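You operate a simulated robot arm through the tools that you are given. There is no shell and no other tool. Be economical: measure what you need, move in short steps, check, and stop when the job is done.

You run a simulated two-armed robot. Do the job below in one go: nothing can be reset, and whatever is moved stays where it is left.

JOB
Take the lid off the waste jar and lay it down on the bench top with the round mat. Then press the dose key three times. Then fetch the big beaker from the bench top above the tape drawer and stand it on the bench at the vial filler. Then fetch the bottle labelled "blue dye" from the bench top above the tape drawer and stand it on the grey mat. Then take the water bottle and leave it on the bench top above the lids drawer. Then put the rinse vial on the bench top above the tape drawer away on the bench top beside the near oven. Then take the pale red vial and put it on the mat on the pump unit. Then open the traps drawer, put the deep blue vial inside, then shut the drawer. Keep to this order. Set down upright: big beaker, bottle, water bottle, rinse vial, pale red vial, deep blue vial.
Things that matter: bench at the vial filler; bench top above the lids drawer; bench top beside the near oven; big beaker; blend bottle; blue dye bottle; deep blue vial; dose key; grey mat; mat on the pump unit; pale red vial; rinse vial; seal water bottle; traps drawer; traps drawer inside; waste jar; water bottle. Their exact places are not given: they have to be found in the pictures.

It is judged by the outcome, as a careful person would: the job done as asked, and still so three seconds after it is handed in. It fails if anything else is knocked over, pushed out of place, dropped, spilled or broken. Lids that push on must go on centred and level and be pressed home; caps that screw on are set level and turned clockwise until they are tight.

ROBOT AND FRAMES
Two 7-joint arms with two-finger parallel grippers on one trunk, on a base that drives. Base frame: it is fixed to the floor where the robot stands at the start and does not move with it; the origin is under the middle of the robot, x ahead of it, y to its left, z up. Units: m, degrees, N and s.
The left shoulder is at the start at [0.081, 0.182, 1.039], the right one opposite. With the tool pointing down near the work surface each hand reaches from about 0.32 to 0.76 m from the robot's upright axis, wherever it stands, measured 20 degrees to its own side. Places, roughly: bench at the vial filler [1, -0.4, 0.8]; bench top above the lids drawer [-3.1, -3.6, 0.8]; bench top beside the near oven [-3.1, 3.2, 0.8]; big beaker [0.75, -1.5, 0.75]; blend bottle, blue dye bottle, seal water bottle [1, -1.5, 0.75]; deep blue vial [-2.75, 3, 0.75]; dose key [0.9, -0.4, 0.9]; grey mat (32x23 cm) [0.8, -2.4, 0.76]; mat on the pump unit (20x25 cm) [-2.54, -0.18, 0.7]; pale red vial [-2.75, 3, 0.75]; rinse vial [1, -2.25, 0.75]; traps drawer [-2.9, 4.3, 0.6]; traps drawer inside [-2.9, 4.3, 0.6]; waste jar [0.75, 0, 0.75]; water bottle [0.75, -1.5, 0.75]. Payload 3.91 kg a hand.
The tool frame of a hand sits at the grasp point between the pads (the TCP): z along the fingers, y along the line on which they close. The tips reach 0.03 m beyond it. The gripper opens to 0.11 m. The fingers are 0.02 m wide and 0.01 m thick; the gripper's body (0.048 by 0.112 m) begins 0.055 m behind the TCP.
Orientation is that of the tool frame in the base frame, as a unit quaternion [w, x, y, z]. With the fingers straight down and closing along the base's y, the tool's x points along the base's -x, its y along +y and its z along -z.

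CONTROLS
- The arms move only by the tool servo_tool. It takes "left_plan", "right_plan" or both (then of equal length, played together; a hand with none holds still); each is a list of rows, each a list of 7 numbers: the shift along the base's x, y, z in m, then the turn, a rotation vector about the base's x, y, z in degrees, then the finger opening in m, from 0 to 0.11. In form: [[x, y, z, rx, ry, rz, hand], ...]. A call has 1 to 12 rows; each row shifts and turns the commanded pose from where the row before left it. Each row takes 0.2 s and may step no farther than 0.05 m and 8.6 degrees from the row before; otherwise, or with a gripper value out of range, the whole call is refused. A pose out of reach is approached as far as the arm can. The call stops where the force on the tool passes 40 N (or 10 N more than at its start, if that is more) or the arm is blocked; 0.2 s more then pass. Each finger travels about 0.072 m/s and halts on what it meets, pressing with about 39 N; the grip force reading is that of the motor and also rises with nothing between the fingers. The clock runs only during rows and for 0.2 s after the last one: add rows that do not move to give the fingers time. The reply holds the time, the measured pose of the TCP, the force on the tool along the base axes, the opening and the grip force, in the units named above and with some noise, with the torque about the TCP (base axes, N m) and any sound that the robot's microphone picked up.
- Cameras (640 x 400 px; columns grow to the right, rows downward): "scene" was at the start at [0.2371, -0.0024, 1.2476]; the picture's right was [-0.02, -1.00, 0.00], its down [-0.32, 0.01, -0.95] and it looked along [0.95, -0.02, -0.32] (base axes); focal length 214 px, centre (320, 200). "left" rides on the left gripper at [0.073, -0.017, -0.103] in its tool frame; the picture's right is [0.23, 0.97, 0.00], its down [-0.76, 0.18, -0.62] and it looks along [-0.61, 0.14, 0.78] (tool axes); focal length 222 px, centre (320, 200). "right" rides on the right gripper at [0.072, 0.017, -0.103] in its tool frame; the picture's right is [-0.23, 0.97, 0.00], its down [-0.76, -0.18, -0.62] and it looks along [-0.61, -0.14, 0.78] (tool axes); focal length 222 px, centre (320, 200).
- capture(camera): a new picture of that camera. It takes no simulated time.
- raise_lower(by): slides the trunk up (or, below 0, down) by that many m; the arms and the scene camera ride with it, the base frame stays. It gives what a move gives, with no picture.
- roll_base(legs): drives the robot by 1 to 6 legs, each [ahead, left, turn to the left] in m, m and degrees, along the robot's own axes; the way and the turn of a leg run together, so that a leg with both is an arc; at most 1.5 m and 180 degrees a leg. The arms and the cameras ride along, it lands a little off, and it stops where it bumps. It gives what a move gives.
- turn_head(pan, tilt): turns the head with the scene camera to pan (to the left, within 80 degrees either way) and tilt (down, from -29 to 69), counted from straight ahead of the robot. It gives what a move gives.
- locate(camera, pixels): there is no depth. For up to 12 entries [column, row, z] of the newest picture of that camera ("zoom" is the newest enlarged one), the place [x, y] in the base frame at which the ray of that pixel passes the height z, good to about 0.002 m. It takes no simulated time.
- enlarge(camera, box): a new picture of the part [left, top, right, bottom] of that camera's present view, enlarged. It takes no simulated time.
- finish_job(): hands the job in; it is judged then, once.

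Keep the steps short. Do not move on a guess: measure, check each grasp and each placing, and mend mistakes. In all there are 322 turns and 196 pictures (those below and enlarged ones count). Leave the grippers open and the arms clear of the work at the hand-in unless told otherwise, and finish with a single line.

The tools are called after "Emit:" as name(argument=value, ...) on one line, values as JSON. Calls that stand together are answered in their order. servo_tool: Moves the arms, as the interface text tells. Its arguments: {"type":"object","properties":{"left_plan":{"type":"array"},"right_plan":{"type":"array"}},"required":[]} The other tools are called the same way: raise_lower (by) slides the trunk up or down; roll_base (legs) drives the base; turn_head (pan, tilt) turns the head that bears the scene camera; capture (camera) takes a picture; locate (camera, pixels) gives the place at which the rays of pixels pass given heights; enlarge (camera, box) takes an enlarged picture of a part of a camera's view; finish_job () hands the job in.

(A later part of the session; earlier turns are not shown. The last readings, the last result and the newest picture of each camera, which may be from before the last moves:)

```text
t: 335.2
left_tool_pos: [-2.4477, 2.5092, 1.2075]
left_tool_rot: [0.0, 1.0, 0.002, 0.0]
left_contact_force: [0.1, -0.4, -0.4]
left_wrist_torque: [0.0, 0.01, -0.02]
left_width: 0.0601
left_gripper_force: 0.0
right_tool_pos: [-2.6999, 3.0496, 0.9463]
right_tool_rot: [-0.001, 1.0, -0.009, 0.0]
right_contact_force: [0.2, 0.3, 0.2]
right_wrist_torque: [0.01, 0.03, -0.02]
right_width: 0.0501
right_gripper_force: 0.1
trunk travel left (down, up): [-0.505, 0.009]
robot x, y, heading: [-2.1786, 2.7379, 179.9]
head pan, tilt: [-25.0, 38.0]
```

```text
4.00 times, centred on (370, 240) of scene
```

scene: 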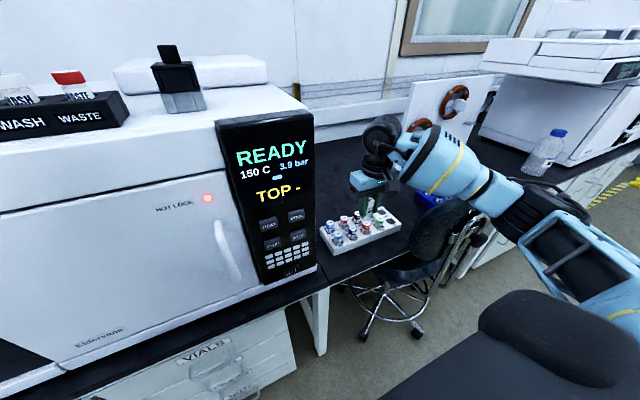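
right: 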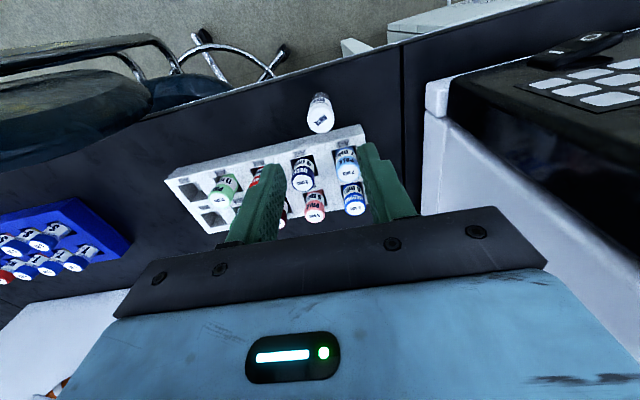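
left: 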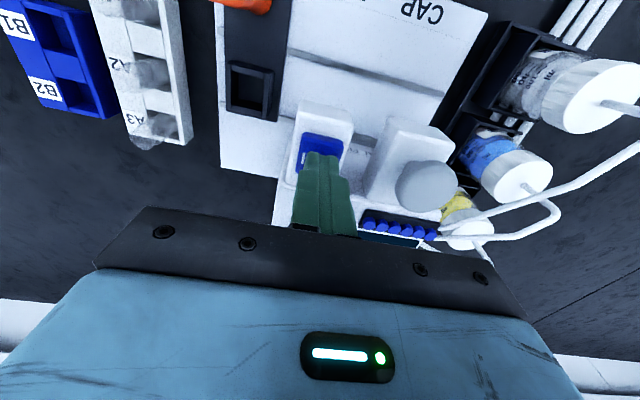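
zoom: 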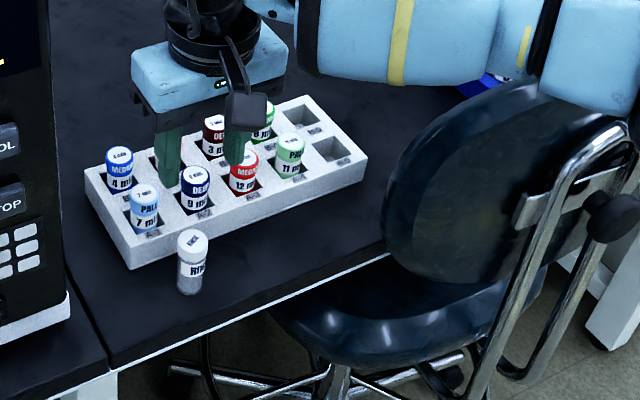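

The rinse vial is upright. Next the pale red vial: moving the hand above B-2 for a good look.

Emit:
servo_tool(right_plan=[[-0.03, 0.01, 0.03, 0, 0, 0, 0.05], [-0.04, 0.01, 0, 0, 0, 0, 0.05], [-0.04, 0.01, 0, 0, 0, 0, 0.05], [0, 0, 0, 0, 0, 0, 0.05]])

Emit:
capture(camera="right")

Emit:
enlarge(camera="right", box=[220, 60, 400, 180])

```text
t: 336.2
left_tool_pos: [-2.4484, 2.5096, 1.2076]
left_tool_rot: [0.0, 1.0, 0.003, -0.001]
left_contact_force: [0.5, 0.3, 0.0]
left_wrist_torque: [0.0, 0.02, 0.02]
left_width: 0.06
left_gripper_force: 0.1
right_tool_pos: [-2.81, 3.0816, 0.9761]
right_tool_rot: [0.0, 1.0, -0.009, -0.002]
right_contact_force: [-0.1, -0.3, 0.1]
right_wrist_torque: [-0.02, 0.02, -0.02]
right_width: 0.0503
right_gripper_force: 0.1
trunk travel left (down, up): [-0.505, 0.009]
robot x, y, heading: [-2.1746, 2.7381, 180.1]
head pan, tilt: [-25.0, 38.0]
```

```text
61 pictures are left
```

right: 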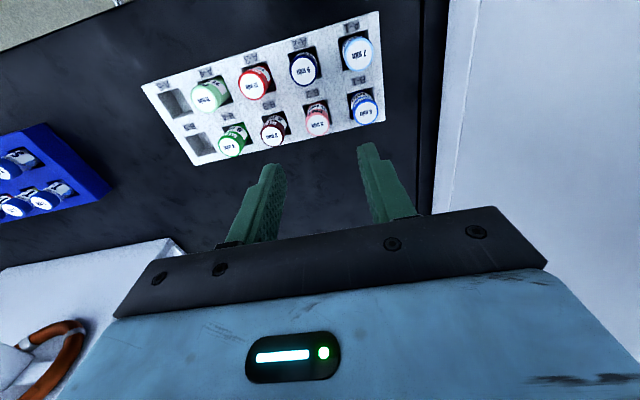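

```text
3.33 times, centred on (310, 120) of right
```

zoom: 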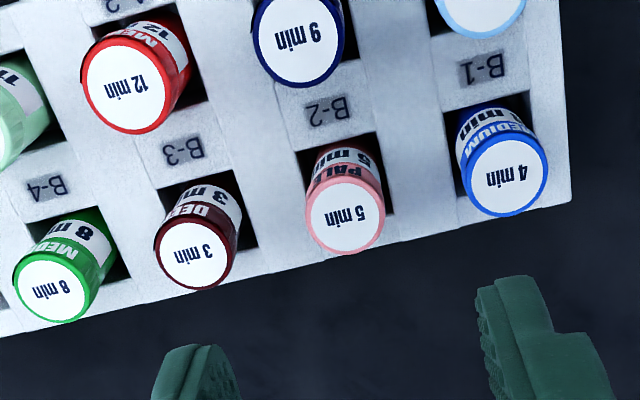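

Emit:
locate(camera="zoom", pixels=[[345, 214, 0.84], [345, 214, 0.82], [298, 38, 0.84], [298, 38, 0.82], [505, 170, 0.83], [193, 250, 0.83]])

Emit:
enlarge(camera="scene", box=[320, 200, 410, 270])

```text
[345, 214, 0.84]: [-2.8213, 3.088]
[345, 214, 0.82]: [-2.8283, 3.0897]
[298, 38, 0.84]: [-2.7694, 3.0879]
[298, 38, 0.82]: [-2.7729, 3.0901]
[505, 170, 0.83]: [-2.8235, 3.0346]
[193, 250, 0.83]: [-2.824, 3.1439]
```

```text
5.71 times, centred on (365, 235) of scene
```

zoom: 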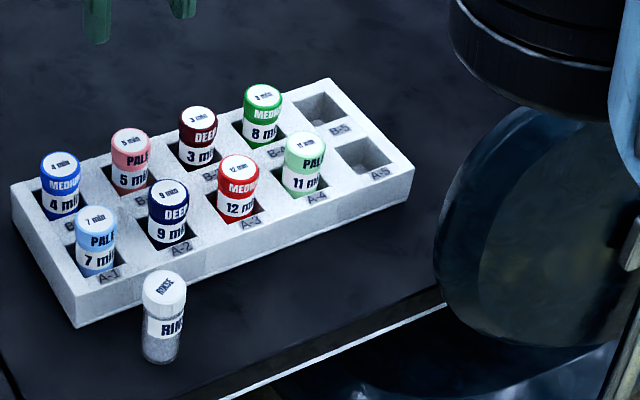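

Emit:
locate(camera="zoom", pixels=[[131, 137, 0.84], [131, 137, 0.82], [131, 137, 0.8], [168, 189, 0.84], [168, 189, 0.82], [164, 283, 0.82]])

```text
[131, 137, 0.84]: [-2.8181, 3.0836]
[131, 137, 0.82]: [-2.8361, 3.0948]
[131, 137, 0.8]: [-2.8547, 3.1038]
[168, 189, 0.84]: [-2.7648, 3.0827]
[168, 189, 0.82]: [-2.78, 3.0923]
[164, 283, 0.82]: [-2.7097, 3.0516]
```

Pale red cap: (-2.825, 3.089, top 0.83). Deep blue: (-2.771, 3.089). Pitch is 54 mm. I'll align with a 4 cm opening and go down between neighbours.

Emit:
servo_tool(right_plan=[[-0.015, 0.0075, -0.03, 0, 0, 0, 0.04], [0, 0, -0.03, 0, 0, 0, 0.04], [0, 0, -0.03, 0, 0, 0, 0.04], [0, 0, 0, 0, 0, 0, 0.04]])

Emit:
capture(camera="right")

Emit:
enlarge(camera="scene", box=[310, 180, 430, 280])

```text
t: 337.2
left_tool_pos: [-2.4475, 2.5089, 1.2084]
left_tool_rot: [0.001, 1.0, 0.003, -0.001]
left_contact_force: [0.3, -0.1, 0.2]
left_wrist_torque: [-0.03, 0.0, 0.05]
left_width: 0.06
left_gripper_force: 0.0
right_tool_pos: [-2.7934, 3.0819, 0.8976]
right_tool_rot: [-0.001, 1.0, -0.01, -0.002]
right_contact_force: [-0.2, -0.3, -0.4]
right_wrist_torque: [0.0, -0.01, -0.02]
right_width: 0.0399
right_gripper_force: 0.1
right hand out of reach, approached as far as the arm can: row 1
trunk travel left (down, up): [-0.505, 0.009]
robot x, y, heading: [-2.1759, 2.7386, 179.9]
head pan, tilt: [-25.0, 38.0]
```

```text
58 pictures are left
```

right: 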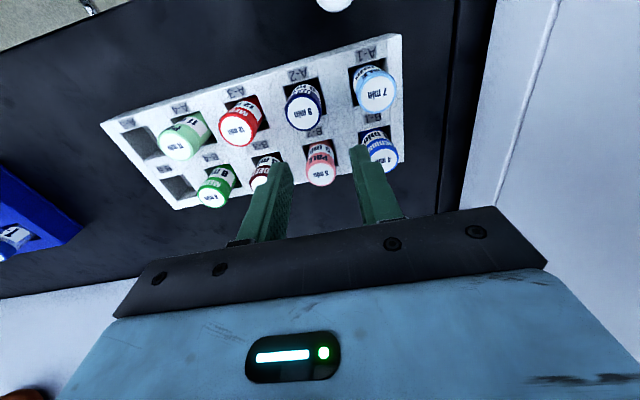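

```text
4.00 times, centred on (370, 230) of scene
```

zoom: 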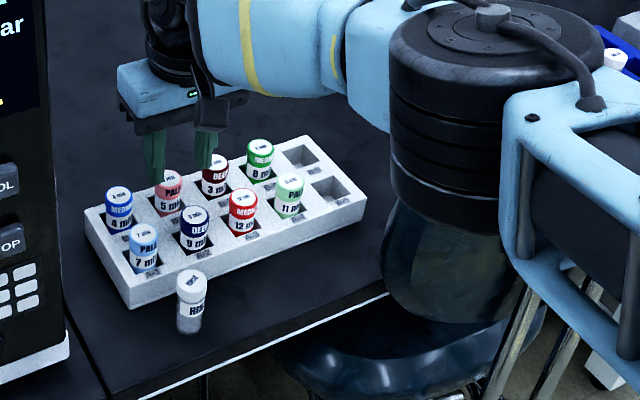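

Slightly out of reach. I'll raise the hand a little and drive 7 cm closer, watching the chair.

Emit:
servo_tool(right_plan=[[0, 0, 0.03, 0, 0, 0, 0.04], [0, 0, 0.03, 0, 0, 0, 0.04]])

Emit:
roll_base(legs=[[0.07, 0, 0]])

Emit:
enlarge(camera="scene", box=[310, 160, 550, 360])

```text
t: 337.8
left_tool_pos: [-2.4482, 2.507, 1.2075]
left_tool_rot: [0.0, 1.0, 0.002, -0.001]
left_contact_force: [-0.9, 0.9, 0.4]
left_wrist_torque: [-0.03, -0.01, -0.01]
left_width: 0.0601
left_gripper_force: 0.1
right_tool_pos: [-2.7939, 3.082, 0.9555]
right_tool_rot: [-0.001, 1.0, -0.009, -0.001]
right_contact_force: [0.4, 0.0, -0.5]
right_wrist_torque: [0.02, 0.02, -0.04]
right_width: 0.0404
right_gripper_force: 0.0
trunk travel left (down, up): [-0.505, 0.009]
robot x, y, heading: [-2.1764, 2.7413, 179.9]
head pan, tilt: [-25.0, 38.0]
```

```text
t: 338.9
left_tool_pos: [-2.52, 2.5074, 1.2082]
left_tool_rot: [0.001, 1.0, 0.002, -0.001]
left_contact_force: [-0.6, 0.3, 0.4]
left_wrist_torque: [-0.02, -0.05, -0.01]
left_width: 0.0603
left_gripper_force: 0.1
right_tool_pos: [-2.8651, 3.0836, 0.9546]
right_tool_rot: [0.0, 1.0, -0.008, 0.0]
right_contact_force: [-1.1, -0.7, -1.0]
right_wrist_torque: [-0.01, 0.01, 0.01]
right_width: 0.0401
right_gripper_force: 0.1
trunk travel left (down, up): [-0.505, 0.009]
robot x, y, heading: [-2.2471, 2.7377, 179.9]
head pan, tilt: [-25.0, 38.0]
```

```text
2.00 times, centred on (430, 260) of scene
```

zoom: 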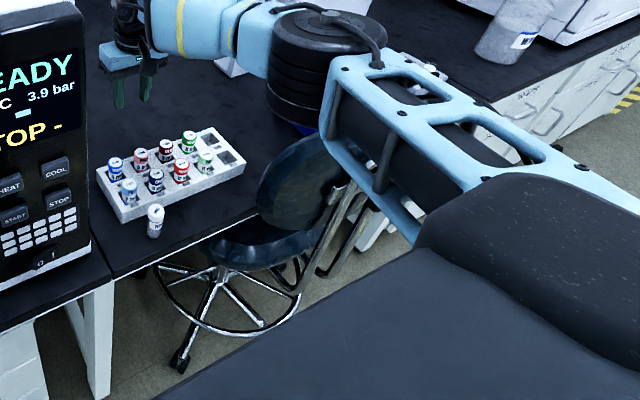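

Chair untouched. Now align over the pale red vial and descend.

Emit:
servo_tool(right_plan=[[0.04, 0.0055, 0, 0, 0, 0, 0.04], [0, 0, -0.03, 0, 0, 0, 0.04], [0, 0, -0.02, 0, 0, 0, 0.04], [0, 0, 0, 0, 0, 0, 0.04]])

Emit:
capture(camera="right")

Emit:
enlarge(camera="right", box=[230, 80, 410, 220])

```text
t: 339.9
left_tool_pos: [-2.5182, 2.508, 1.2075]
left_tool_rot: [-0.001, 1.0, 0.003, -0.001]
left_contact_force: [-0.2, 0.5, 0.0]
left_wrist_torque: [0.01, -0.03, -0.01]
left_width: 0.06
left_gripper_force: 0.0
right_tool_pos: [-2.8251, 3.0877, 0.9058]
right_tool_rot: [-0.001, 1.0, -0.009, -0.001]
right_contact_force: [-0.5, -0.6, 0.1]
right_wrist_torque: [0.01, -0.02, -0.01]
right_width: 0.04
right_gripper_force: 0.1
trunk travel left (down, up): [-0.505, 0.009]
robot x, y, heading: [-2.2459, 2.7409, 180.0]
head pan, tilt: [-25.0, 38.0]
```

```text
55 pictures are left
```

right: 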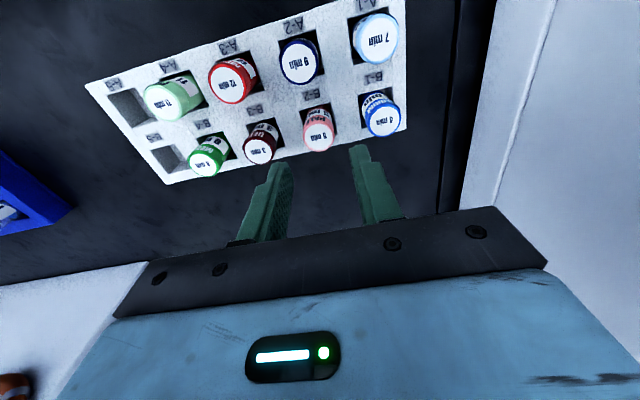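

```text
2.86 times, centred on (320, 150) of right
```

zoom: 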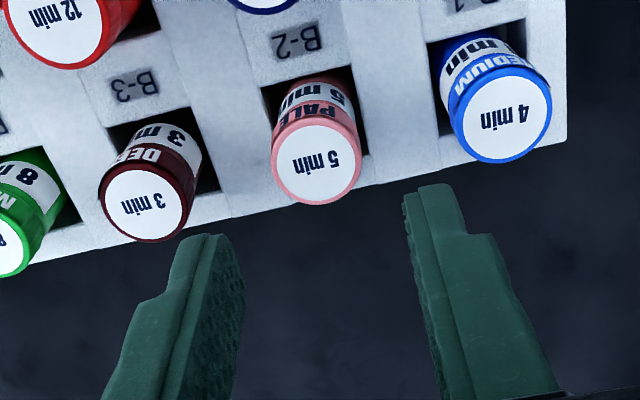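

Emit:
locate(camera="zoom", pixels=[[316, 162, 0.83], [507, 120, 0.83], [142, 205, 0.83]])

```text
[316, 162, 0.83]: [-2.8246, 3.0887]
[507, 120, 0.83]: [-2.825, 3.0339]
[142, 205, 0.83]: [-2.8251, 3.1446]
```

Aligned within 1 mm. Descending to 0.822 and closing.

Emit:
servo_tool(right_plan=[[0, 0.001, -0.03, 0, 0, 0, 0.04], [0, 0, -0.025, 0, 0, 0, 0.04], [0, 0, -0.018, 0, 0, 0, 0.04], [0, 0, -0.01, 0, 0, 0, 0.04], [0, 0, 0, 0, 0, 0, 0.04]])

```text
t: 341.1
left_tool_pos: [-2.5197, 2.5074, 1.2088]
left_tool_rot: [0.0, 1.0, 0.003, -0.001]
left_contact_force: [-0.1, 0.0, 1.1]
left_wrist_torque: [-0.01, 0.02, -0.02]
left_width: 0.0596
left_gripper_force: 0.1
right_tool_pos: [-2.824, 3.0906, 0.8215]
right_tool_rot: [-0.001, 1.0, -0.008, -0.001]
right_contact_force: [-0.6, 0.0, -0.4]
right_wrist_torque: [0.04, 0.01, 0.01]
right_width: 0.0398
right_gripper_force: 0.0
trunk travel left (down, up): [-0.505, 0.009]
robot x, y, heading: [-2.2459, 2.741, 180.1]
head pan, tilt: [-25.0, 38.0]
```

Emit:
servo_tool(right_plan=[[0, 0, 0, 0, 0, 0, 0.025], [0, 0, 0, 0, 0, 0, 0.005], [0, 0, 0, 0, 0, 0, 0.005]])

Emit:
servo_tool(right_plan=[[0, 0, 0.01, 0, 0, 0, 0.005], [0, 0, 0.03, 0, 0, 0, 0.005], [0, 0, 0.04, 0, 0, 0, 0.005], [0, 0, 0.04, 0, 0, 0, 0.005], [0, 0, 0.04, 0, 0, 0, 0.005], [0, 0, 0, 0, 0, 0, 0.005]])

Emit:
enlarge(camera="scene", box=[300, 150, 440, 290])

```text
t: 341.9
left_tool_pos: [-2.519, 2.5078, 1.207]
left_tool_rot: [0.0, 1.0, 0.003, 0.0]
left_contact_force: [-0.1, 0.3, -0.1]
left_wrist_torque: [0.02, -0.01, 0.04]
left_width: 0.06
left_gripper_force: 0.1
right_tool_pos: [-2.8245, 3.09, 0.8217]
right_tool_rot: [-0.002, 1.0, -0.008, 0.0]
right_contact_force: [-0.3, -0.5, -0.5]
right_wrist_torque: [0.0, 0.01, -0.02]
right_width: 0.0262
right_gripper_force: 38.9
trunk travel left (down, up): [-0.505, 0.009]
robot x, y, heading: [-2.2449, 2.7395, 179.8]
head pan, tilt: [-25.0, 38.0]
```

```text
t: 343.2
left_tool_pos: [-2.5196, 2.5079, 1.2072]
left_tool_rot: [0.0, 1.0, 0.002, 0.0]
left_contact_force: [-0.1, 0.5, 0.7]
left_wrist_torque: [-0.01, -0.02, 0.02]
left_width: 0.0599
left_gripper_force: 0.1
right_tool_pos: [-2.8256, 3.0911, 0.9822]
right_tool_rot: [-0.001, 1.0, -0.008, 0.0]
right_contact_force: [-0.4, -0.8, -1.3]
right_wrist_torque: [0.03, -0.02, -0.02]
right_width: 0.0262
right_gripper_force: 39.4
trunk travel left (down, up): [-0.505, 0.009]
robot x, y, heading: [-2.2436, 2.7398, 179.9]
head pan, tilt: [-25.0, 38.0]
```

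```text
2.86 times, centred on (370, 220) of scene
```

zoom: 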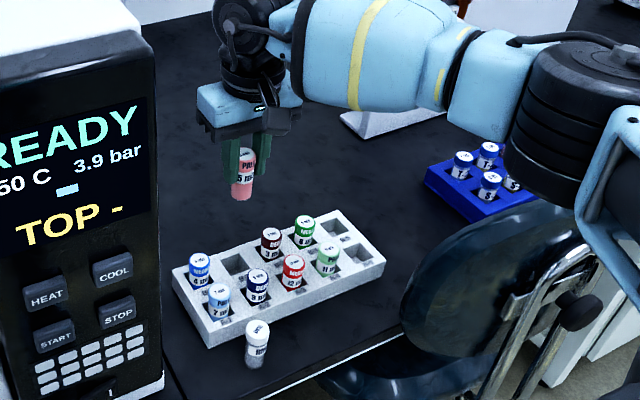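

Pale red is held. Raising and retracting it, then driving along the aisle to the pump unit.

Emit:
servo_tool(right_plan=[[0.01, 0, 0.04, 0, 0, 0, 0.005], [0.03, 0, 0.04, 0, 0, 0, 0.005], [0.045, -0.01, 0.01, 0, 0, 0, 0.005], [0.045, -0.01, 0, 0, 0, 0, 0.005], [0.045, -0.01, 0, 0, 0, 0, 0.005], [0.045, -0.01, 0, 0, 0, 0, 0.005], [0.045, -0.01, 0, 0, 0, 0, 0.005], [0.045, 0, 0, 0, 0, 0, 0.005], [0.03, 0, 0, 0, 0, 0, 0.005]])

Emit:
roll_base(legs=[[-1.05, 0, 0], [0, 1.5, 0], [0, 1.5, 0]])

Emit:
turn_head(pan=0, tilt=25)

Emit:
capture(camera="scene")

```text
t: 345.2
left_tool_pos: [-2.5198, 2.5083, 1.2072]
left_tool_rot: [0.0, 1.0, 0.003, 0.0]
left_contact_force: [-0.6, 0.9, -0.1]
left_wrist_torque: [-0.04, -0.02, 0.0]
left_width: 0.06
left_gripper_force: 0.1
right_tool_pos: [-2.5083, 3.043, 1.07]
right_tool_rot: [-0.001, 1.0, -0.009, 0.001]
right_contact_force: [-0.1, 0.4, -0.4]
right_wrist_torque: [0.01, 0.0, 0.0]
right_width: 0.0264
right_gripper_force: 39.2
right hand out of reach, approached as far as the arm can: row 9
trunk travel left (down, up): [-0.505, 0.009]
robot x, y, heading: [-2.2439, 2.7387, 179.8]
head pan, tilt: [-25.0, 38.0]
```

```text
t: 376.2
left_tool_pos: [-1.4078, -0.465, 1.2077]
left_tool_rot: [0.0, 1.0, 0.015, -0.001]
left_contact_force: [-0.2, -0.2, -0.2]
left_wrist_torque: [-0.03, -0.02, -0.04]
left_width: 0.0599
left_gripper_force: 0.1
right_tool_pos: [-1.4088, 0.0699, 1.0695]
right_tool_rot: [-0.001, 1.0, 0.003, 0.001]
right_contact_force: [0.0, -0.3, -1.6]
right_wrist_torque: [0.01, 0.02, -0.02]
right_width: 0.026
right_gripper_force: 39.1
trunk travel left (down, up): [-0.505, 0.009]
robot x, y, heading: [-1.1386, -0.2284, -178.7]
head pan, tilt: [-25.0, 38.0]
```

```text
t: 377.1
left_tool_pos: [-1.4075, -0.4657, 1.2069]
left_tool_rot: [0.001, 1.0, 0.014, 0.0]
left_contact_force: [0.4, -0.2, -0.1]
left_wrist_torque: [0.0, 0.0, 0.0]
left_width: 0.0601
left_gripper_force: 0.0
right_tool_pos: [-1.4087, 0.0701, 1.0702]
right_tool_rot: [-0.001, 1.0, 0.002, 0.001]
right_contact_force: [0.1, -0.5, -0.8]
right_wrist_torque: [0.0, 0.01, 0.0]
right_width: 0.0262
right_gripper_force: 38.5
trunk travel left (down, up): [-0.505, 0.009]
robot x, y, heading: [-1.1413, -0.2282, -178.6]
head pan, tilt: [0.0, 25.0]
```

```text
52 pictures are left
```

scene: 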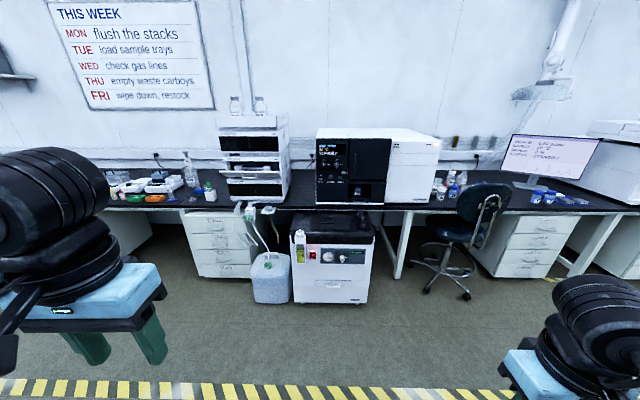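

The pump unit is the white box at (332,262) with a mat on its top. Zooming.

Emit:
enlarge(camera="scene", box=[240, 190, 400, 310])

Emit:
locate(camera="scene", pixels=[[291, 245, 0.7], [373, 243, 0.7], [295, 212, 0.7], [375, 212, 0.7], [292, 302, 0.0], [368, 302, 0.0], [270, 302, 0.0], [255, 302, 0.0], [332, 230, 0.7]])

```text
3.33 times, centred on (320, 250) of scene
```

zoom: 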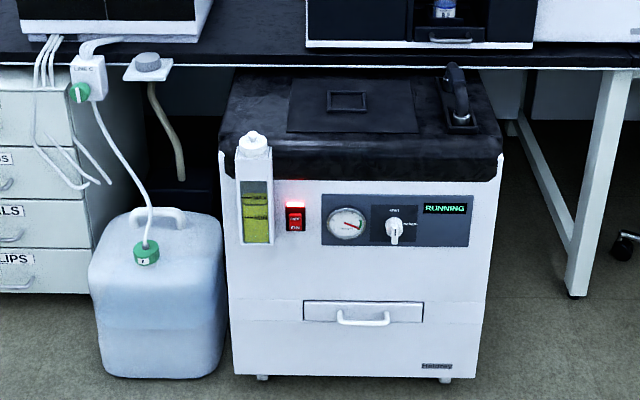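

```text
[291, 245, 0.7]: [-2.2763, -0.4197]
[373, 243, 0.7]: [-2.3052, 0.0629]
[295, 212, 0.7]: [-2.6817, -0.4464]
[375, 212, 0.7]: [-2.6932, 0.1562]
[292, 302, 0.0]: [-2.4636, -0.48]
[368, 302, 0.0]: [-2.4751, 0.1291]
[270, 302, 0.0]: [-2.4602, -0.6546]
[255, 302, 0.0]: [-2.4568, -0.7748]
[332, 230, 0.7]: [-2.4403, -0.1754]
```

I'll drive closer and look down at the mat.

Emit:
roll_base(legs=[[0, 0, -1.4], [0.68, 0.12, 0]])

Emit:
raise_lower(by=-0.09)

Emit:
turn_head(pan=-12, tilt=42)

Emit:
capture(camera="scene")

```text
t: 381.3
left_tool_pos: [-2.0974, -0.5763, 1.208]
left_tool_rot: [0.001, 1.0, 0.003, -0.001]
left_contact_force: [0.0, 0.3, -0.2]
left_wrist_torque: [-0.03, 0.0, -0.02]
left_width: 0.0597
left_gripper_force: 0.0
right_tool_pos: [-2.0865, -0.0419, 1.0707]
right_tool_rot: [-0.001, 1.0, -0.009, 0.002]
right_contact_force: [-0.4, 0.1, -1.5]
right_wrist_torque: [0.03, -0.02, 0.05]
right_width: 0.0265
right_gripper_force: 39.2
trunk travel left (down, up): [-0.505, 0.009]
robot x, y, heading: [-1.8211, -0.3431, 179.8]
head pan, tilt: [0.0, 25.0]
```

```text
t: 382.5
left_tool_pos: [-2.0962, -0.5755, 1.118]
left_tool_rot: [0.0, 1.0, 0.003, -0.001]
left_contact_force: [0.1, 0.2, -0.5]
left_wrist_torque: [-0.03, -0.02, -0.01]
left_width: 0.0603
left_gripper_force: 0.0
right_tool_pos: [-2.0779, -0.0418, 0.9121]
right_tool_rot: [-0.001, 0.991, -0.008, 0.135]
right_contact_force: [0.6, 1.4, 0.2]
right_wrist_torque: [0.0, 0.01, 0.01]
right_width: 0.026
right_gripper_force: 39.7
trunk travel left (down, up): [-0.415, 0.099]
robot x, y, heading: [-1.8235, -0.3445, 179.9]
head pan, tilt: [0.0, 25.0]
```

```text
t: 383.3
left_tool_pos: [-2.0971, -0.5771, 1.1165]
left_tool_rot: [0.0, 1.0, 0.003, 0.0]
left_contact_force: [0.5, 0.9, -0.2]
left_wrist_torque: [0.02, -0.03, -0.01]
left_width: 0.0599
left_gripper_force: 0.1
right_tool_pos: [-2.0776, -0.0421, 0.9126]
right_tool_rot: [-0.002, 0.991, -0.008, 0.135]
right_contact_force: [-0.5, -0.4, -0.6]
right_wrist_torque: [-0.03, 0.04, -0.02]
right_width: 0.0263
right_gripper_force: 38.6
trunk travel left (down, up): [-0.415, 0.099]
robot x, y, heading: [-1.8262, -0.3452, 180.0]
head pan, tilt: [-12.0, 42.0]
```

```text
50 pictures are left
```

scene: 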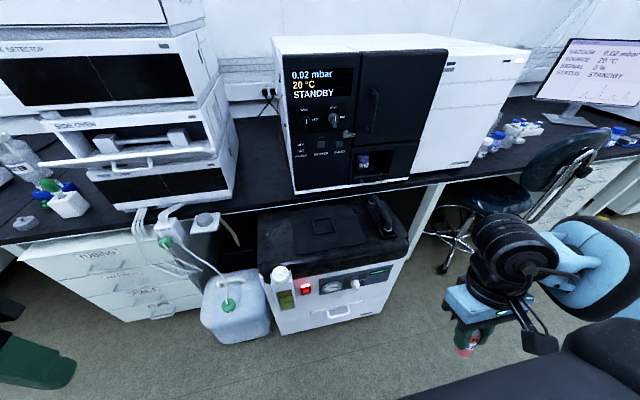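

The hand tilted 15° when the trunk came down (arm folded too close). I'll level it with +15.5° about y while extending forward.

Emit:
servo_tool(right_plan=[[-0.04, 0, 0.02, 0, 0, 0, 0.005], [-0.04, 0, 0.02, 0, 5, 0, 0.005], [-0.04, 0, 0.02, 0, 5, 0, 0.005], [-0.04, 0, 0.02, 0, 5.5, 0, 0.005], [0, 0, 0, 0, 0, 0, 0.005]])

Emit:
enlarge(camera="scene", box=[230, 170, 430, 300])

```text
t: 384.5
left_tool_pos: [-2.0951, -0.577, 1.1172]
left_tool_rot: [0.001, 1.0, 0.002, -0.001]
left_contact_force: [-0.5, 0.5, -0.9]
left_wrist_torque: [0.03, 0.01, -0.02]
left_width: 0.0598
left_gripper_force: 0.1
right_tool_pos: [-2.2383, -0.042, 0.9912]
right_tool_rot: [0.001, 1.0, -0.007, -0.001]
right_contact_force: [0.0, 0.6, -0.8]
right_wrist_torque: [-0.02, 0.03, 0.0]
right_width: 0.0263
right_gripper_force: 39.0
trunk travel left (down, up): [-0.415, 0.099]
robot x, y, heading: [-1.8269, -0.3469, 179.9]
head pan, tilt: [-12.0, 42.0]
```

```text
3.08 times, centred on (330, 235) of scene
```

zoom: 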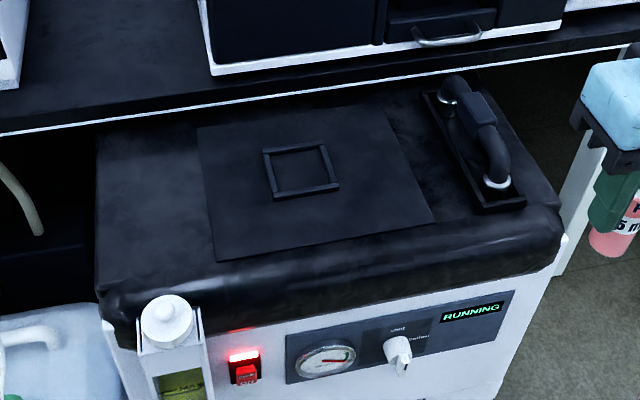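

The mat's corners are at zoom (197,127), (380,107), (434,220) and (215,262), with a thin square frame in the middle. I'll find its height by scale (20×25 cm).

Emit:
locate(camera="zoom", pixels=[[197, 127, 0.7], [380, 107, 0.7], [434, 220, 0.7], [215, 262, 0.7], [300, 170, 0.7], [335, 218, 0.7], [275, 198, 0.7], [340, 186, 0.7]])

Emit:
locate(camera="zoom", pixels=[[197, 127, 0.65], [380, 107, 0.65], [434, 220, 0.65], [215, 262, 0.65], [0, 131, 0.72], [400, 77, 0.72], [480, 85, 0.75], [490, 185, 0.7]])

```text
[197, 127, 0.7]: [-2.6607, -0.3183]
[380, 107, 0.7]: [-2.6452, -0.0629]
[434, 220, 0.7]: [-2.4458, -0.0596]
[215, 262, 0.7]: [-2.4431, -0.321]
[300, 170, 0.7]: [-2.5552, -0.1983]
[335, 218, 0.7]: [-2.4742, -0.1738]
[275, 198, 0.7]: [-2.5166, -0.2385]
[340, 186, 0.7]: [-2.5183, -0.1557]
```

```text
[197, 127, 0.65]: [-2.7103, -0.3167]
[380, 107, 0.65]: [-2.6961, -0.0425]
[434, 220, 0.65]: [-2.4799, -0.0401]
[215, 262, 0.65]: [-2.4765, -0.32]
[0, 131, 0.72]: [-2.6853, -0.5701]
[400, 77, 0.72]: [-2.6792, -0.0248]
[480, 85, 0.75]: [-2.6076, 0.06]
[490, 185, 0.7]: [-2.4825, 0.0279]
```

The mat lies at z about 0.71. I'll set the vial at (-2.48, -0.19), on the mat in front of the little frame.

Emit:
servo_tool(right_plan=[[-0.03, -0.02, 0, 0, 0, 0, 0.005], [-0.035, -0.022, 0, 0, 0, 0, 0.005], [-0.035, -0.022, 0, 0, 0, 0, 0.005], [-0.035, -0.022, -0.01, 0, 0, 0, 0.005], [-0.035, -0.022, -0.02, 0, 0, 0, 0.005], [-0.035, -0.02, -0.02, 0, 0, 0, 0.005], [-0.035, -0.02, -0.02, 0, 0, 0, 0.005], [-0.002, 0, -0.04, 0, 0, 0, 0.005], [0, 0, -0.04, 0, 0, 0, 0.005], [0, 0, 0, 0, 0, 0, 0.005]])

Emit:
enlarge(camera="scene", box=[230, 170, 430, 300])

Emit:
capture(camera="right")

```text
t: 386.7
left_tool_pos: [-2.0968, -0.5775, 1.1181]
left_tool_rot: [0.001, 1.0, 0.002, 0.0]
left_contact_force: [-0.4, -0.2, 0.1]
left_wrist_torque: [0.0, -0.01, 0.01]
left_width: 0.0599
left_gripper_force: 0.0
right_tool_pos: [-2.48, -0.1883, 0.8397]
right_tool_rot: [0.0, 1.0, -0.008, 0.0]
right_contact_force: [0.4, 0.5, -0.2]
right_wrist_torque: [-0.01, -0.02, 0.0]
right_width: 0.0261
right_gripper_force: 39.6
trunk travel left (down, up): [-0.415, 0.099]
robot x, y, heading: [-1.823, -0.3487, 180.0]
head pan, tilt: [-12.0, 42.0]
```

```text
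3.08 times, centred on (330, 235) of scene
```

zoom: 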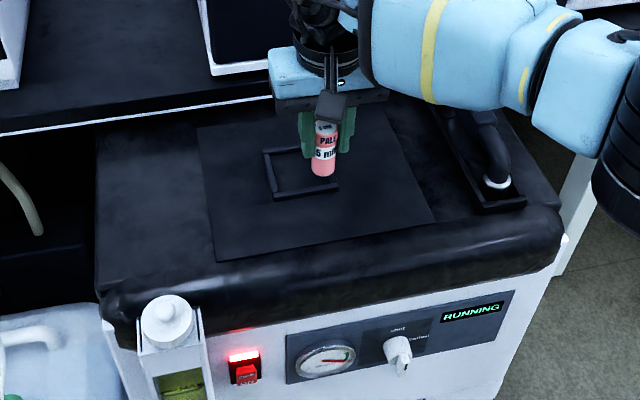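

```text
47 pictures are left
```

right: 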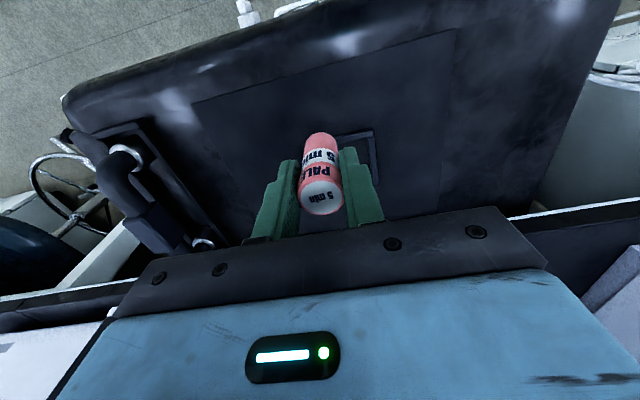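

Emit:
servo_tool(right_plan=[[0.007, 0, -0.025, 0, 0, 0, 0.005], [0, 0, -0.02, 0, 0, 0, 0.005], [0, 0, -0.01, 0, 0, 0, 0.005], [0, 0, -0.005, 0, 0, 0, 0.005], [0, 0, 0, 0, 0, 0, 0.005]])

Emit:
enlarge(camera="scene", box=[270, 190, 390, 270])

```text
t: 387.9
left_tool_pos: [-2.0966, -0.5778, 1.1179]
left_tool_rot: [0.002, 1.0, 0.002, -0.001]
left_contact_force: [1.1, -0.2, 0.0]
left_wrist_torque: [-0.02, 0.0, -0.02]
left_width: 0.0601
left_gripper_force: 0.0
right_tool_pos: [-2.4736, -0.1892, 0.7806]
right_tool_rot: [0.0, 1.0, -0.009, 0.0]
right_contact_force: [0.6, -1.3, -1.0]
right_wrist_torque: [0.03, 0.04, -0.01]
right_width: 0.0261
right_gripper_force: 39.3
trunk travel left (down, up): [-0.415, 0.099]
robot x, y, heading: [-1.8214, -0.3442, 179.9]
head pan, tilt: [-12.0, 42.0]
```

```text
5.00 times, centred on (330, 230) of scene
```

zoom: 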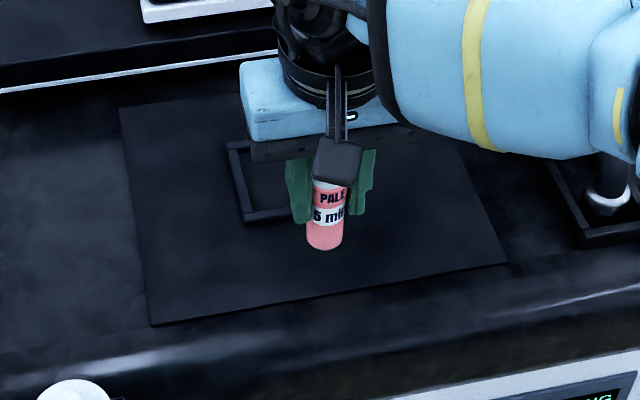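

The vial will land between the frame and the mat's front edge. Final small steps.

Emit:
servo_tool(right_plan=[[0, 0, -0.003, 0, 0, 0, 0.005], [0, 0, -0.002, 0, 0, 0, 0.005], [0, 0, -0.002, 0, 0, 0, 0.005], [0, 0, -0.001, 0, 0, 0, 0.005], [0, 0, 0, 0, 0, 0, 0.005]])

```text
t: 389.1
left_tool_pos: [-2.0962, -0.5773, 1.118]
left_tool_rot: [0.0, 1.0, 0.002, -0.001]
left_contact_force: [-0.1, -0.4, 0.0]
left_wrist_torque: [0.02, -0.01, 0.0]
left_width: 0.0602
left_gripper_force: 0.1
right_tool_pos: [-2.4733, -0.1884, 0.7736]
right_tool_rot: [0.001, 1.0, -0.008, -0.001]
right_contact_force: [0.6, -0.4, -0.4]
right_wrist_torque: [-0.04, 0.0, 0.01]
right_width: 0.0264
right_gripper_force: 38.9
trunk travel left (down, up): [-0.415, 0.099]
robot x, y, heading: [-1.8245, -0.3438, 180.0]
head pan, tilt: [-12.0, 42.0]
```

Emit:
servo_tool(right_plan=[[0, 0, -0.002, 0, 0, 0, 0.005], [0, 0, -0.002, 0, 0, 0, 0.005], [0, 0, -0.001, 0, 0, 0, 0.005], [0, 0, 0, 0, 0, 0, 0.005]])

```text
t: 390.1
left_tool_pos: [-2.0964, -0.5772, 1.1175]
left_tool_rot: [0.001, 1.0, 0.002, 0.0]
left_contact_force: [0.6, 0.2, 0.7]
left_wrist_torque: [0.0, -0.02, 0.01]
left_width: 0.0596
left_gripper_force: 0.0
right_tool_pos: [-2.4727, -0.19, 0.7673]
right_tool_rot: [0.0, 1.0, -0.009, 0.0]
right_contact_force: [0.2, 0.3, 0.6]
right_wrist_torque: [-0.02, 0.0, -0.01]
right_width: 0.026
right_gripper_force: 39.5
trunk travel left (down, up): [-0.415, 0.099]
robot x, y, heading: [-1.8226, -0.3465, 180.0]
head pan, tilt: [-12.0, 42.0]
```

Emit:
servo_tool(right_plan=[[0, 0, -0.0015, 0, 0, 0, 0.005], [0, 0, -0.0015, 0, 0, 0, 0.005], [0, 0, -0.001, 0, 0, 0, 0.005], [0, 0, 0, 0, 0, 0, 0.005]])

Emit:
enlarge(camera="scene", box=[290, 200, 370, 260])

```text
t: 391.1
left_tool_pos: [-2.0947, -0.5772, 1.1171]
left_tool_rot: [0.0, 1.0, 0.002, -0.001]
left_contact_force: [-1.1, 0.3, -0.2]
left_wrist_torque: [0.02, -0.02, -0.05]
left_width: 0.0599
left_gripper_force: 0.1
right_tool_pos: [-2.473, -0.1886, 0.7652]
right_tool_rot: [0.0, 1.0, -0.008, -0.001]
right_contact_force: [1.3, 1.8, 10.3]
right_wrist_torque: [0.04, -0.06, 0.0]
right_width: 0.0261
right_gripper_force: 38.9
trunk travel left (down, up): [-0.415, 0.099]
robot x, y, heading: [-1.8198, -0.3476, 180.0]
head pan, tilt: [-12.0, 42.0]
```

```text
6.67 times, centred on (330, 230) of scene
```

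zoom: 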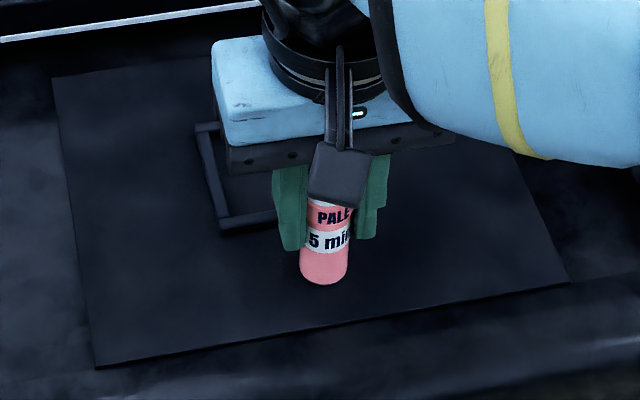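

Contact at 10 N, standing on the mat. I'll release, rise and check.

Emit:
servo_tool(right_plan=[[0, 0, 0.001, 0, 0, 0, 0.03], [0, 0, 0, 0, 0, 0, 0.045], [0, 0, 0, 0, 0, 0, 0.055], [0, 0, 0.02, 0, 0, 0, 0.055], [0, 0, 0.04, 0, 0, 0, 0.055], [0, 0, 0.04, 0, 0, 0, 0.055], [0.01, 0, 0.04, 0, 0, 0, 0.055], [0.03, 0, 0.04, 0, 0, 0, 0.055], [0.04, 0.01, 0.02, 0, 0, 0, 0.055], [0.04, 0.01, 0.02, 0, 0, 0, 0.055], [0, 0, 0, 0, 0, 0, 0.055]])

Emit:
enlarge(camera="scene", box=[270, 180, 390, 270])

```text
t: 393.5
left_tool_pos: [-2.0976, -0.5772, 1.1176]
left_tool_rot: [-0.001, 1.0, 0.004, 0.0]
left_contact_force: [-1.0, 0.6, -0.3]
left_wrist_torque: [-0.02, 0.0, -0.02]
left_width: 0.0601
left_gripper_force: 0.1
right_tool_pos: [-2.3516, -0.1667, 0.9865]
right_tool_rot: [-0.001, 1.0, -0.008, 0.0]
right_contact_force: [-0.8, -0.5, -0.4]
right_wrist_torque: [-0.06, 0.01, -0.01]
right_width: 0.0551
right_gripper_force: 0.0
trunk travel left (down, up): [-0.415, 0.099]
robot x, y, heading: [-1.8238, -0.3464, 180.0]
head pan, tilt: [-12.0, 42.0]
```

```text
4.44 times, centred on (330, 225) of scene
```

zoom: 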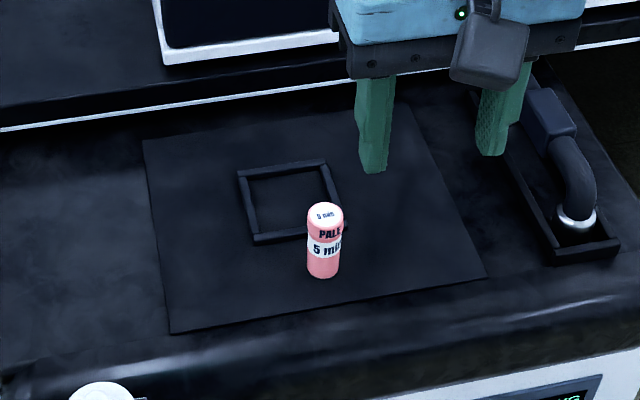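

Pale red stands upright on the mat. Next the traps drawer: backing to the aisle and driving to y of about 4.

Emit:
roll_base(legs=[[-0.6, 0, 0], [0, -1.5, 0], [0, -1.5, 0], [0, -1.2, 0]])

Emit:
turn_head(pan=0, tilt=25)

Emit:
capture(camera="scene")

```text
t: 433.5
left_tool_pos: [-1.3826, 3.6853, 1.1162]
left_tool_rot: [0.001, 1.0, -0.021, -0.001]
left_contact_force: [-1.5, -0.3, -0.1]
left_wrist_torque: [0.02, 0.02, 0.02]
left_width: 0.0599
left_gripper_force: 0.0
right_tool_pos: [-1.6172, 4.1047, 0.9861]
right_tool_rot: [0.0, 0.999, -0.032, 0.001]
right_contact_force: [-0.5, -0.7, 0.7]
right_wrist_torque: [0.03, 0.04, 0.01]
right_width: 0.0552
right_gripper_force: 0.1
trunk travel left (down, up): [-0.415, 0.099]
robot x, y, heading: [-1.1029, 3.9038, 177.1]
head pan, tilt: [-12.0, 42.0]
```

```text
t: 434.3
left_tool_pos: [-1.3818, 3.6854, 1.1187]
left_tool_rot: [0.0, 1.0, -0.022, -0.001]
left_contact_force: [0.5, 0.2, 0.6]
left_wrist_torque: [0.01, -0.01, 0.03]
left_width: 0.0602
left_gripper_force: 0.0
right_tool_pos: [-1.6173, 4.1046, 0.9866]
right_tool_rot: [0.0, 0.999, -0.032, 0.0]
right_contact_force: [0.5, -0.2, 0.3]
right_wrist_torque: [0.02, 0.0, -0.01]
right_width: 0.0549
right_gripper_force: 0.0
trunk travel left (down, up): [-0.415, 0.099]
robot x, y, heading: [-1.1016, 3.9019, 177.1]
head pan, tilt: [0.0, 25.0]
```

```text
43 pictures are left
```

scene: 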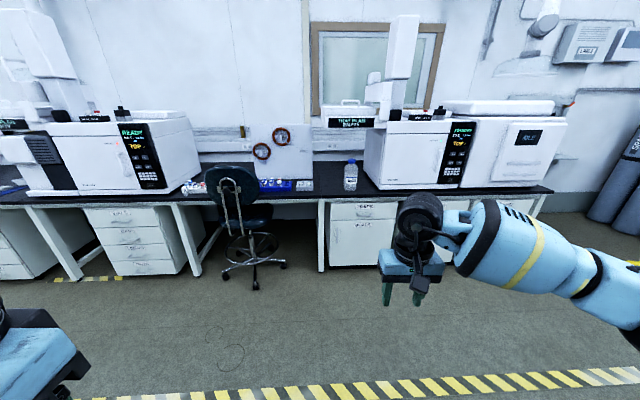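

The TRAPS drawer is at (365,210). Straightening and moving closer.

Emit:
roll_base(legs=[[0, 0, 2.9], [0.62, -0.05, 0]])

Emit:
turn_head(pan=-12, tilt=42)

Emit:
capture(camera="scene")

```text
t: 438.3
left_tool_pos: [-2.012, 3.7182, 1.1185]
left_tool_rot: [0.0, 1.0, 0.003, 0.0]
left_contact_force: [0.0, 0.1, 0.8]
left_wrist_torque: [-0.01, -0.05, 0.01]
left_width: 0.06
left_gripper_force: 0.0
right_tool_pos: [-2.2665, 4.1254, 0.9859]
right_tool_rot: [-0.002, 1.0, -0.006, 0.0]
right_contact_force: [-1.0, -0.1, 0.7]
right_wrist_torque: [0.01, -0.02, 0.02]
right_width: 0.055
right_gripper_force: 0.0
trunk travel left (down, up): [-0.415, 0.099]
robot x, y, heading: [-1.7403, 3.949, -180.0]
head pan, tilt: [0.0, 25.0]
```

```text
t: 439.1
left_tool_pos: [-2.0104, 3.7184, 1.1179]
left_tool_rot: [0.0, 1.0, 0.004, 0.0]
left_contact_force: [-0.3, -0.2, 0.4]
left_wrist_torque: [0.01, -0.01, 0.0]
left_width: 0.0602
left_gripper_force: 0.0
right_tool_pos: [-2.2672, 4.126, 0.9861]
right_tool_rot: [0.0, 1.0, -0.007, 0.0]
right_contact_force: [-0.1, -0.8, -0.3]
right_wrist_torque: [-0.01, 0.0, 0.0]
right_width: 0.0552
right_gripper_force: 0.1
trunk travel left (down, up): [-0.415, 0.099]
robot x, y, heading: [-1.7348, 3.953, -179.8]
head pan, tilt: [-12.0, 42.0]
```

```text
42 pictures are left
```

scene: 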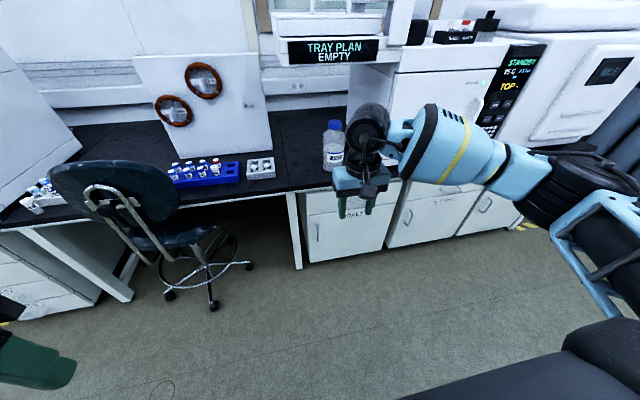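

The hand hides the drawer, so I'll shift the right hand aside.

Emit:
servo_tool(right_plan=[[0.04, 0.03, 0, 0, 0, 0, 0.06], [0.03, 0.04, 0, 0, 0, 0, 0.06], [0, 0.045, 0, 0, 0, 0, 0.06], [0, 0.045, 0, 0, 0, 0, 0.06], [0, 0.045, 0, 0, 0, 0, 0.06], [0, 0.045, 0, 0, 0, 0, 0.06]])

Emit:
enlarge(camera="scene", box=[280, 140, 420, 270])

```text
t: 440.5
left_tool_pos: [-2.0099, 3.7198, 1.1185]
left_tool_rot: [0.001, 1.0, 0.004, -0.001]
left_contact_force: [-1.0, 0.3, 0.2]
left_wrist_torque: [-0.05, 0.01, 0.04]
left_width: 0.0601
left_gripper_force: 0.0
right_tool_pos: [-2.195, 4.3774, 0.9868]
right_tool_rot: [-0.001, 1.0, -0.007, 0.0]
right_contact_force: [0.9, -0.3, 0.3]
right_wrist_torque: [0.02, 0.02, 0.02]
right_width: 0.0599
right_gripper_force: 0.1
trunk travel left (down, up): [-0.415, 0.099]
robot x, y, heading: [-1.7389, 3.9516, -179.9]
head pan, tilt: [-12.0, 42.0]
```

```text
3.08 times, centred on (350, 205) of scene
```

zoom: 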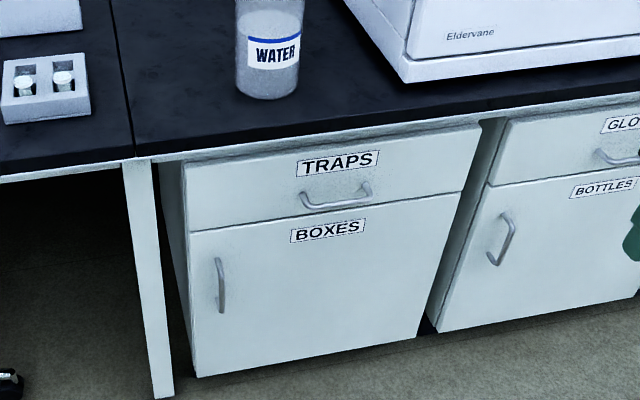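

Emit:
locate(camera="zoom", pixels=[[300, 128, 0.75], [300, 152, 0.715], [195, 378, 0.0], [195, 378, 0.03], [305, 204, 0.63], [370, 192, 0.63], [337, 202, 0.63], [337, 202, 0.6], [337, 202, 0.65], [300, 215, 0.58]])

```text
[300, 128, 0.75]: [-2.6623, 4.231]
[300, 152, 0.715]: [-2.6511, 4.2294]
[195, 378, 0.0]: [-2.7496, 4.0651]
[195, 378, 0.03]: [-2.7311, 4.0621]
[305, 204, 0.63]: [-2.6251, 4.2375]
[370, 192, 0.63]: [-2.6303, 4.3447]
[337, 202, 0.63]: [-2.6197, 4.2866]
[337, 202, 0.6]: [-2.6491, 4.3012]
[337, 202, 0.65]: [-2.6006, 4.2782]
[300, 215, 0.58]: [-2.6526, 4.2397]
```

Handle bar is near (-2.65, 4.29, 0.60). I'll lower the trunk 20 cm, then turn the right hand to point forward with its fingers closing vertically.

Emit:
raise_lower(by=-0.2)

Emit:
servo_tool(right_plan=[[0, 0, 0, 0, 0, -8.5, 0.08], [0, 0, 0, 0, 0, -8.5, 0.08], [0, 0, 0, 0, 0, -8.5, 0.08], [0, 0, 0, 0, 0, -8.5, 0.08], [0, 0, 0, 0, 0, -8.5, 0.08], [0, 0, 0, 0, 0, -8.5, 0.08], [0, 0, 0, 0, 0, -8.5, 0.08], [0, 0, 0, 0, 0, -8.5, 0.08], [0, 0, 0, 0, 0, -8.5, 0.08], [0, 0, 0, 0, 0, -8.5, 0.08], [0, 0, 0, 0, 0, -5, 0.08], [0, 0, 0, 0, 0, 0, 0.08]])

```text
t: 442.7
left_tool_pos: [-2.0321, 3.7195, 0.8957]
left_tool_rot: [0.0, 0.998, 0.004, 0.07]
left_contact_force: [-0.2, 0.2, -0.2]
left_wrist_torque: [0.02, 0.02, 0.01]
left_width: 0.0599
left_gripper_force: 0.0
right_tool_pos: [-2.1973, 4.3758, 0.7864]
right_tool_rot: [0.0, 1.0, -0.007, 0.0]
right_contact_force: [1.1, -0.5, -0.2]
right_wrist_torque: [0.01, -0.01, 0.04]
right_width: 0.06
right_gripper_force: 0.2
trunk travel left (down, up): [-0.215, 0.299]
robot x, y, heading: [-1.7412, 3.9503, -180.0]
head pan, tilt: [-12.0, 42.0]
```

```text
t: 445.3
left_tool_pos: [-2.0318, 3.7183, 0.8958]
left_tool_rot: [0.001, 0.998, 0.004, 0.07]
left_contact_force: [-0.3, 0.2, 0.0]
left_wrist_torque: [0.0, -0.02, 0.02]
left_width: 0.0599
left_gripper_force: 0.1
right_tool_pos: [-2.196, 4.3747, 0.7861]
right_tool_rot: [0.0, -0.702, 0.713, 0.0]
right_contact_force: [0.3, -0.6, 0.1]
right_wrist_torque: [0.03, 0.03, -0.06]
right_width: 0.0799
right_gripper_force: 0.2
trunk travel left (down, up): [-0.215, 0.299]
robot x, y, heading: [-1.7382, 3.9542, -179.8]
head pan, tilt: [-12.0, 42.0]
```

Closing axis is now along x. Pitching the hand forward 90° about y.

Emit:
servo_tool(right_plan=[[0, 0, 0, 0, 8.2, 0, 0.08], [0, 0, 0, 0, 8.2, 0, 0.08], [0, 0, 0, 0, 8.2, 0, 0.08], [0, 0, 0, 0, 8.2, 0, 0.08], [0, 0, 0, 0, 8.2, 0, 0.08], [0, 0, 0, 0, 8.2, 0, 0.08], [0, 0, 0, 0, 8.2, 0, 0.08], [0, 0, 0, 0, 8.2, 0, 0.08], [0, 0, 0, 0, 8.2, 0, 0.08], [0, 0, 0, 0, 8.2, 0, 0.08], [0, 0, 0, 0, 8, 0, 0.08], [0, 0, 0, 0, 0, 0, 0.08]])

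Emit:
capture(camera="right")

Emit:
capture(camera="scene")

```text
t: 447.9
left_tool_pos: [-2.0322, 3.719, 0.8952]
left_tool_rot: [0.0, 0.997, 0.004, 0.071]
left_contact_force: [0.0, 0.1, 0.1]
left_wrist_torque: [0.0, -0.03, -0.01]
left_width: 0.0599
left_gripper_force: 0.1
right_tool_pos: [-2.1634, 4.4095, 0.8019]
right_tool_rot: [-0.479, -0.506, 0.524, 0.49]
right_contact_force: [-0.2, 0.5, -0.3]
right_wrist_torque: [-0.03, 0.01, -0.03]
right_width: 0.0801
right_gripper_force: 0.0
right hand out of reach, approached as far as the arm can: row 8, 10, 11
trunk travel left (down, up): [-0.215, 0.299]
robot x, y, heading: [-1.7406, 3.9519, -179.9]
head pan, tilt: [-12.0, 42.0]
```

```text
40 pictures are left
```

right: 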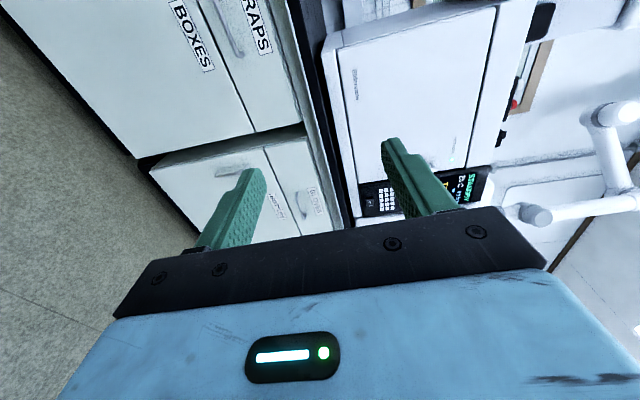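

```text
39 pictures are left
```

scene: 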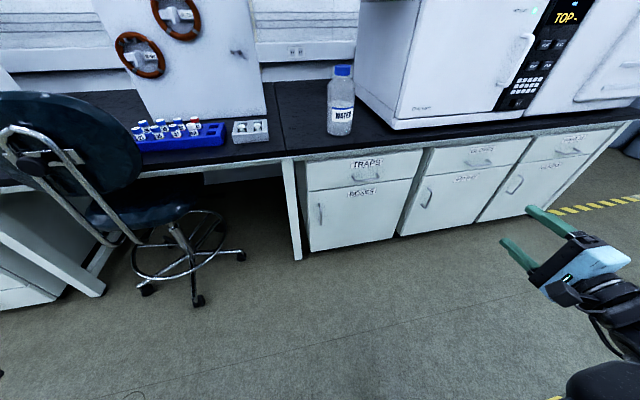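

The hand points forward. Now a second zoom on the handle from this lower head position to triangulate.

Emit:
enlarge(camera="scene", box=[320, 145, 420, 215])

```text
5.71 times, centred on (370, 180) of scene
```

zoom: 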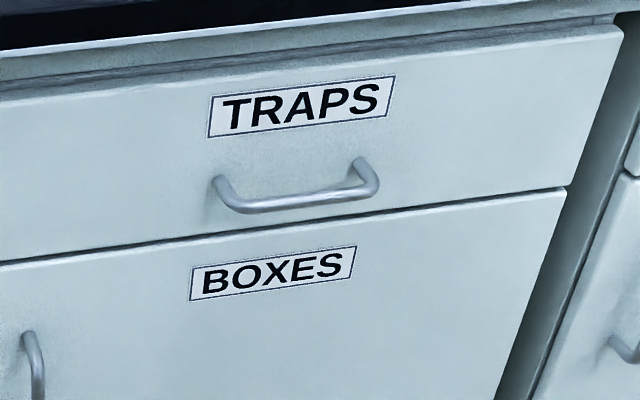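

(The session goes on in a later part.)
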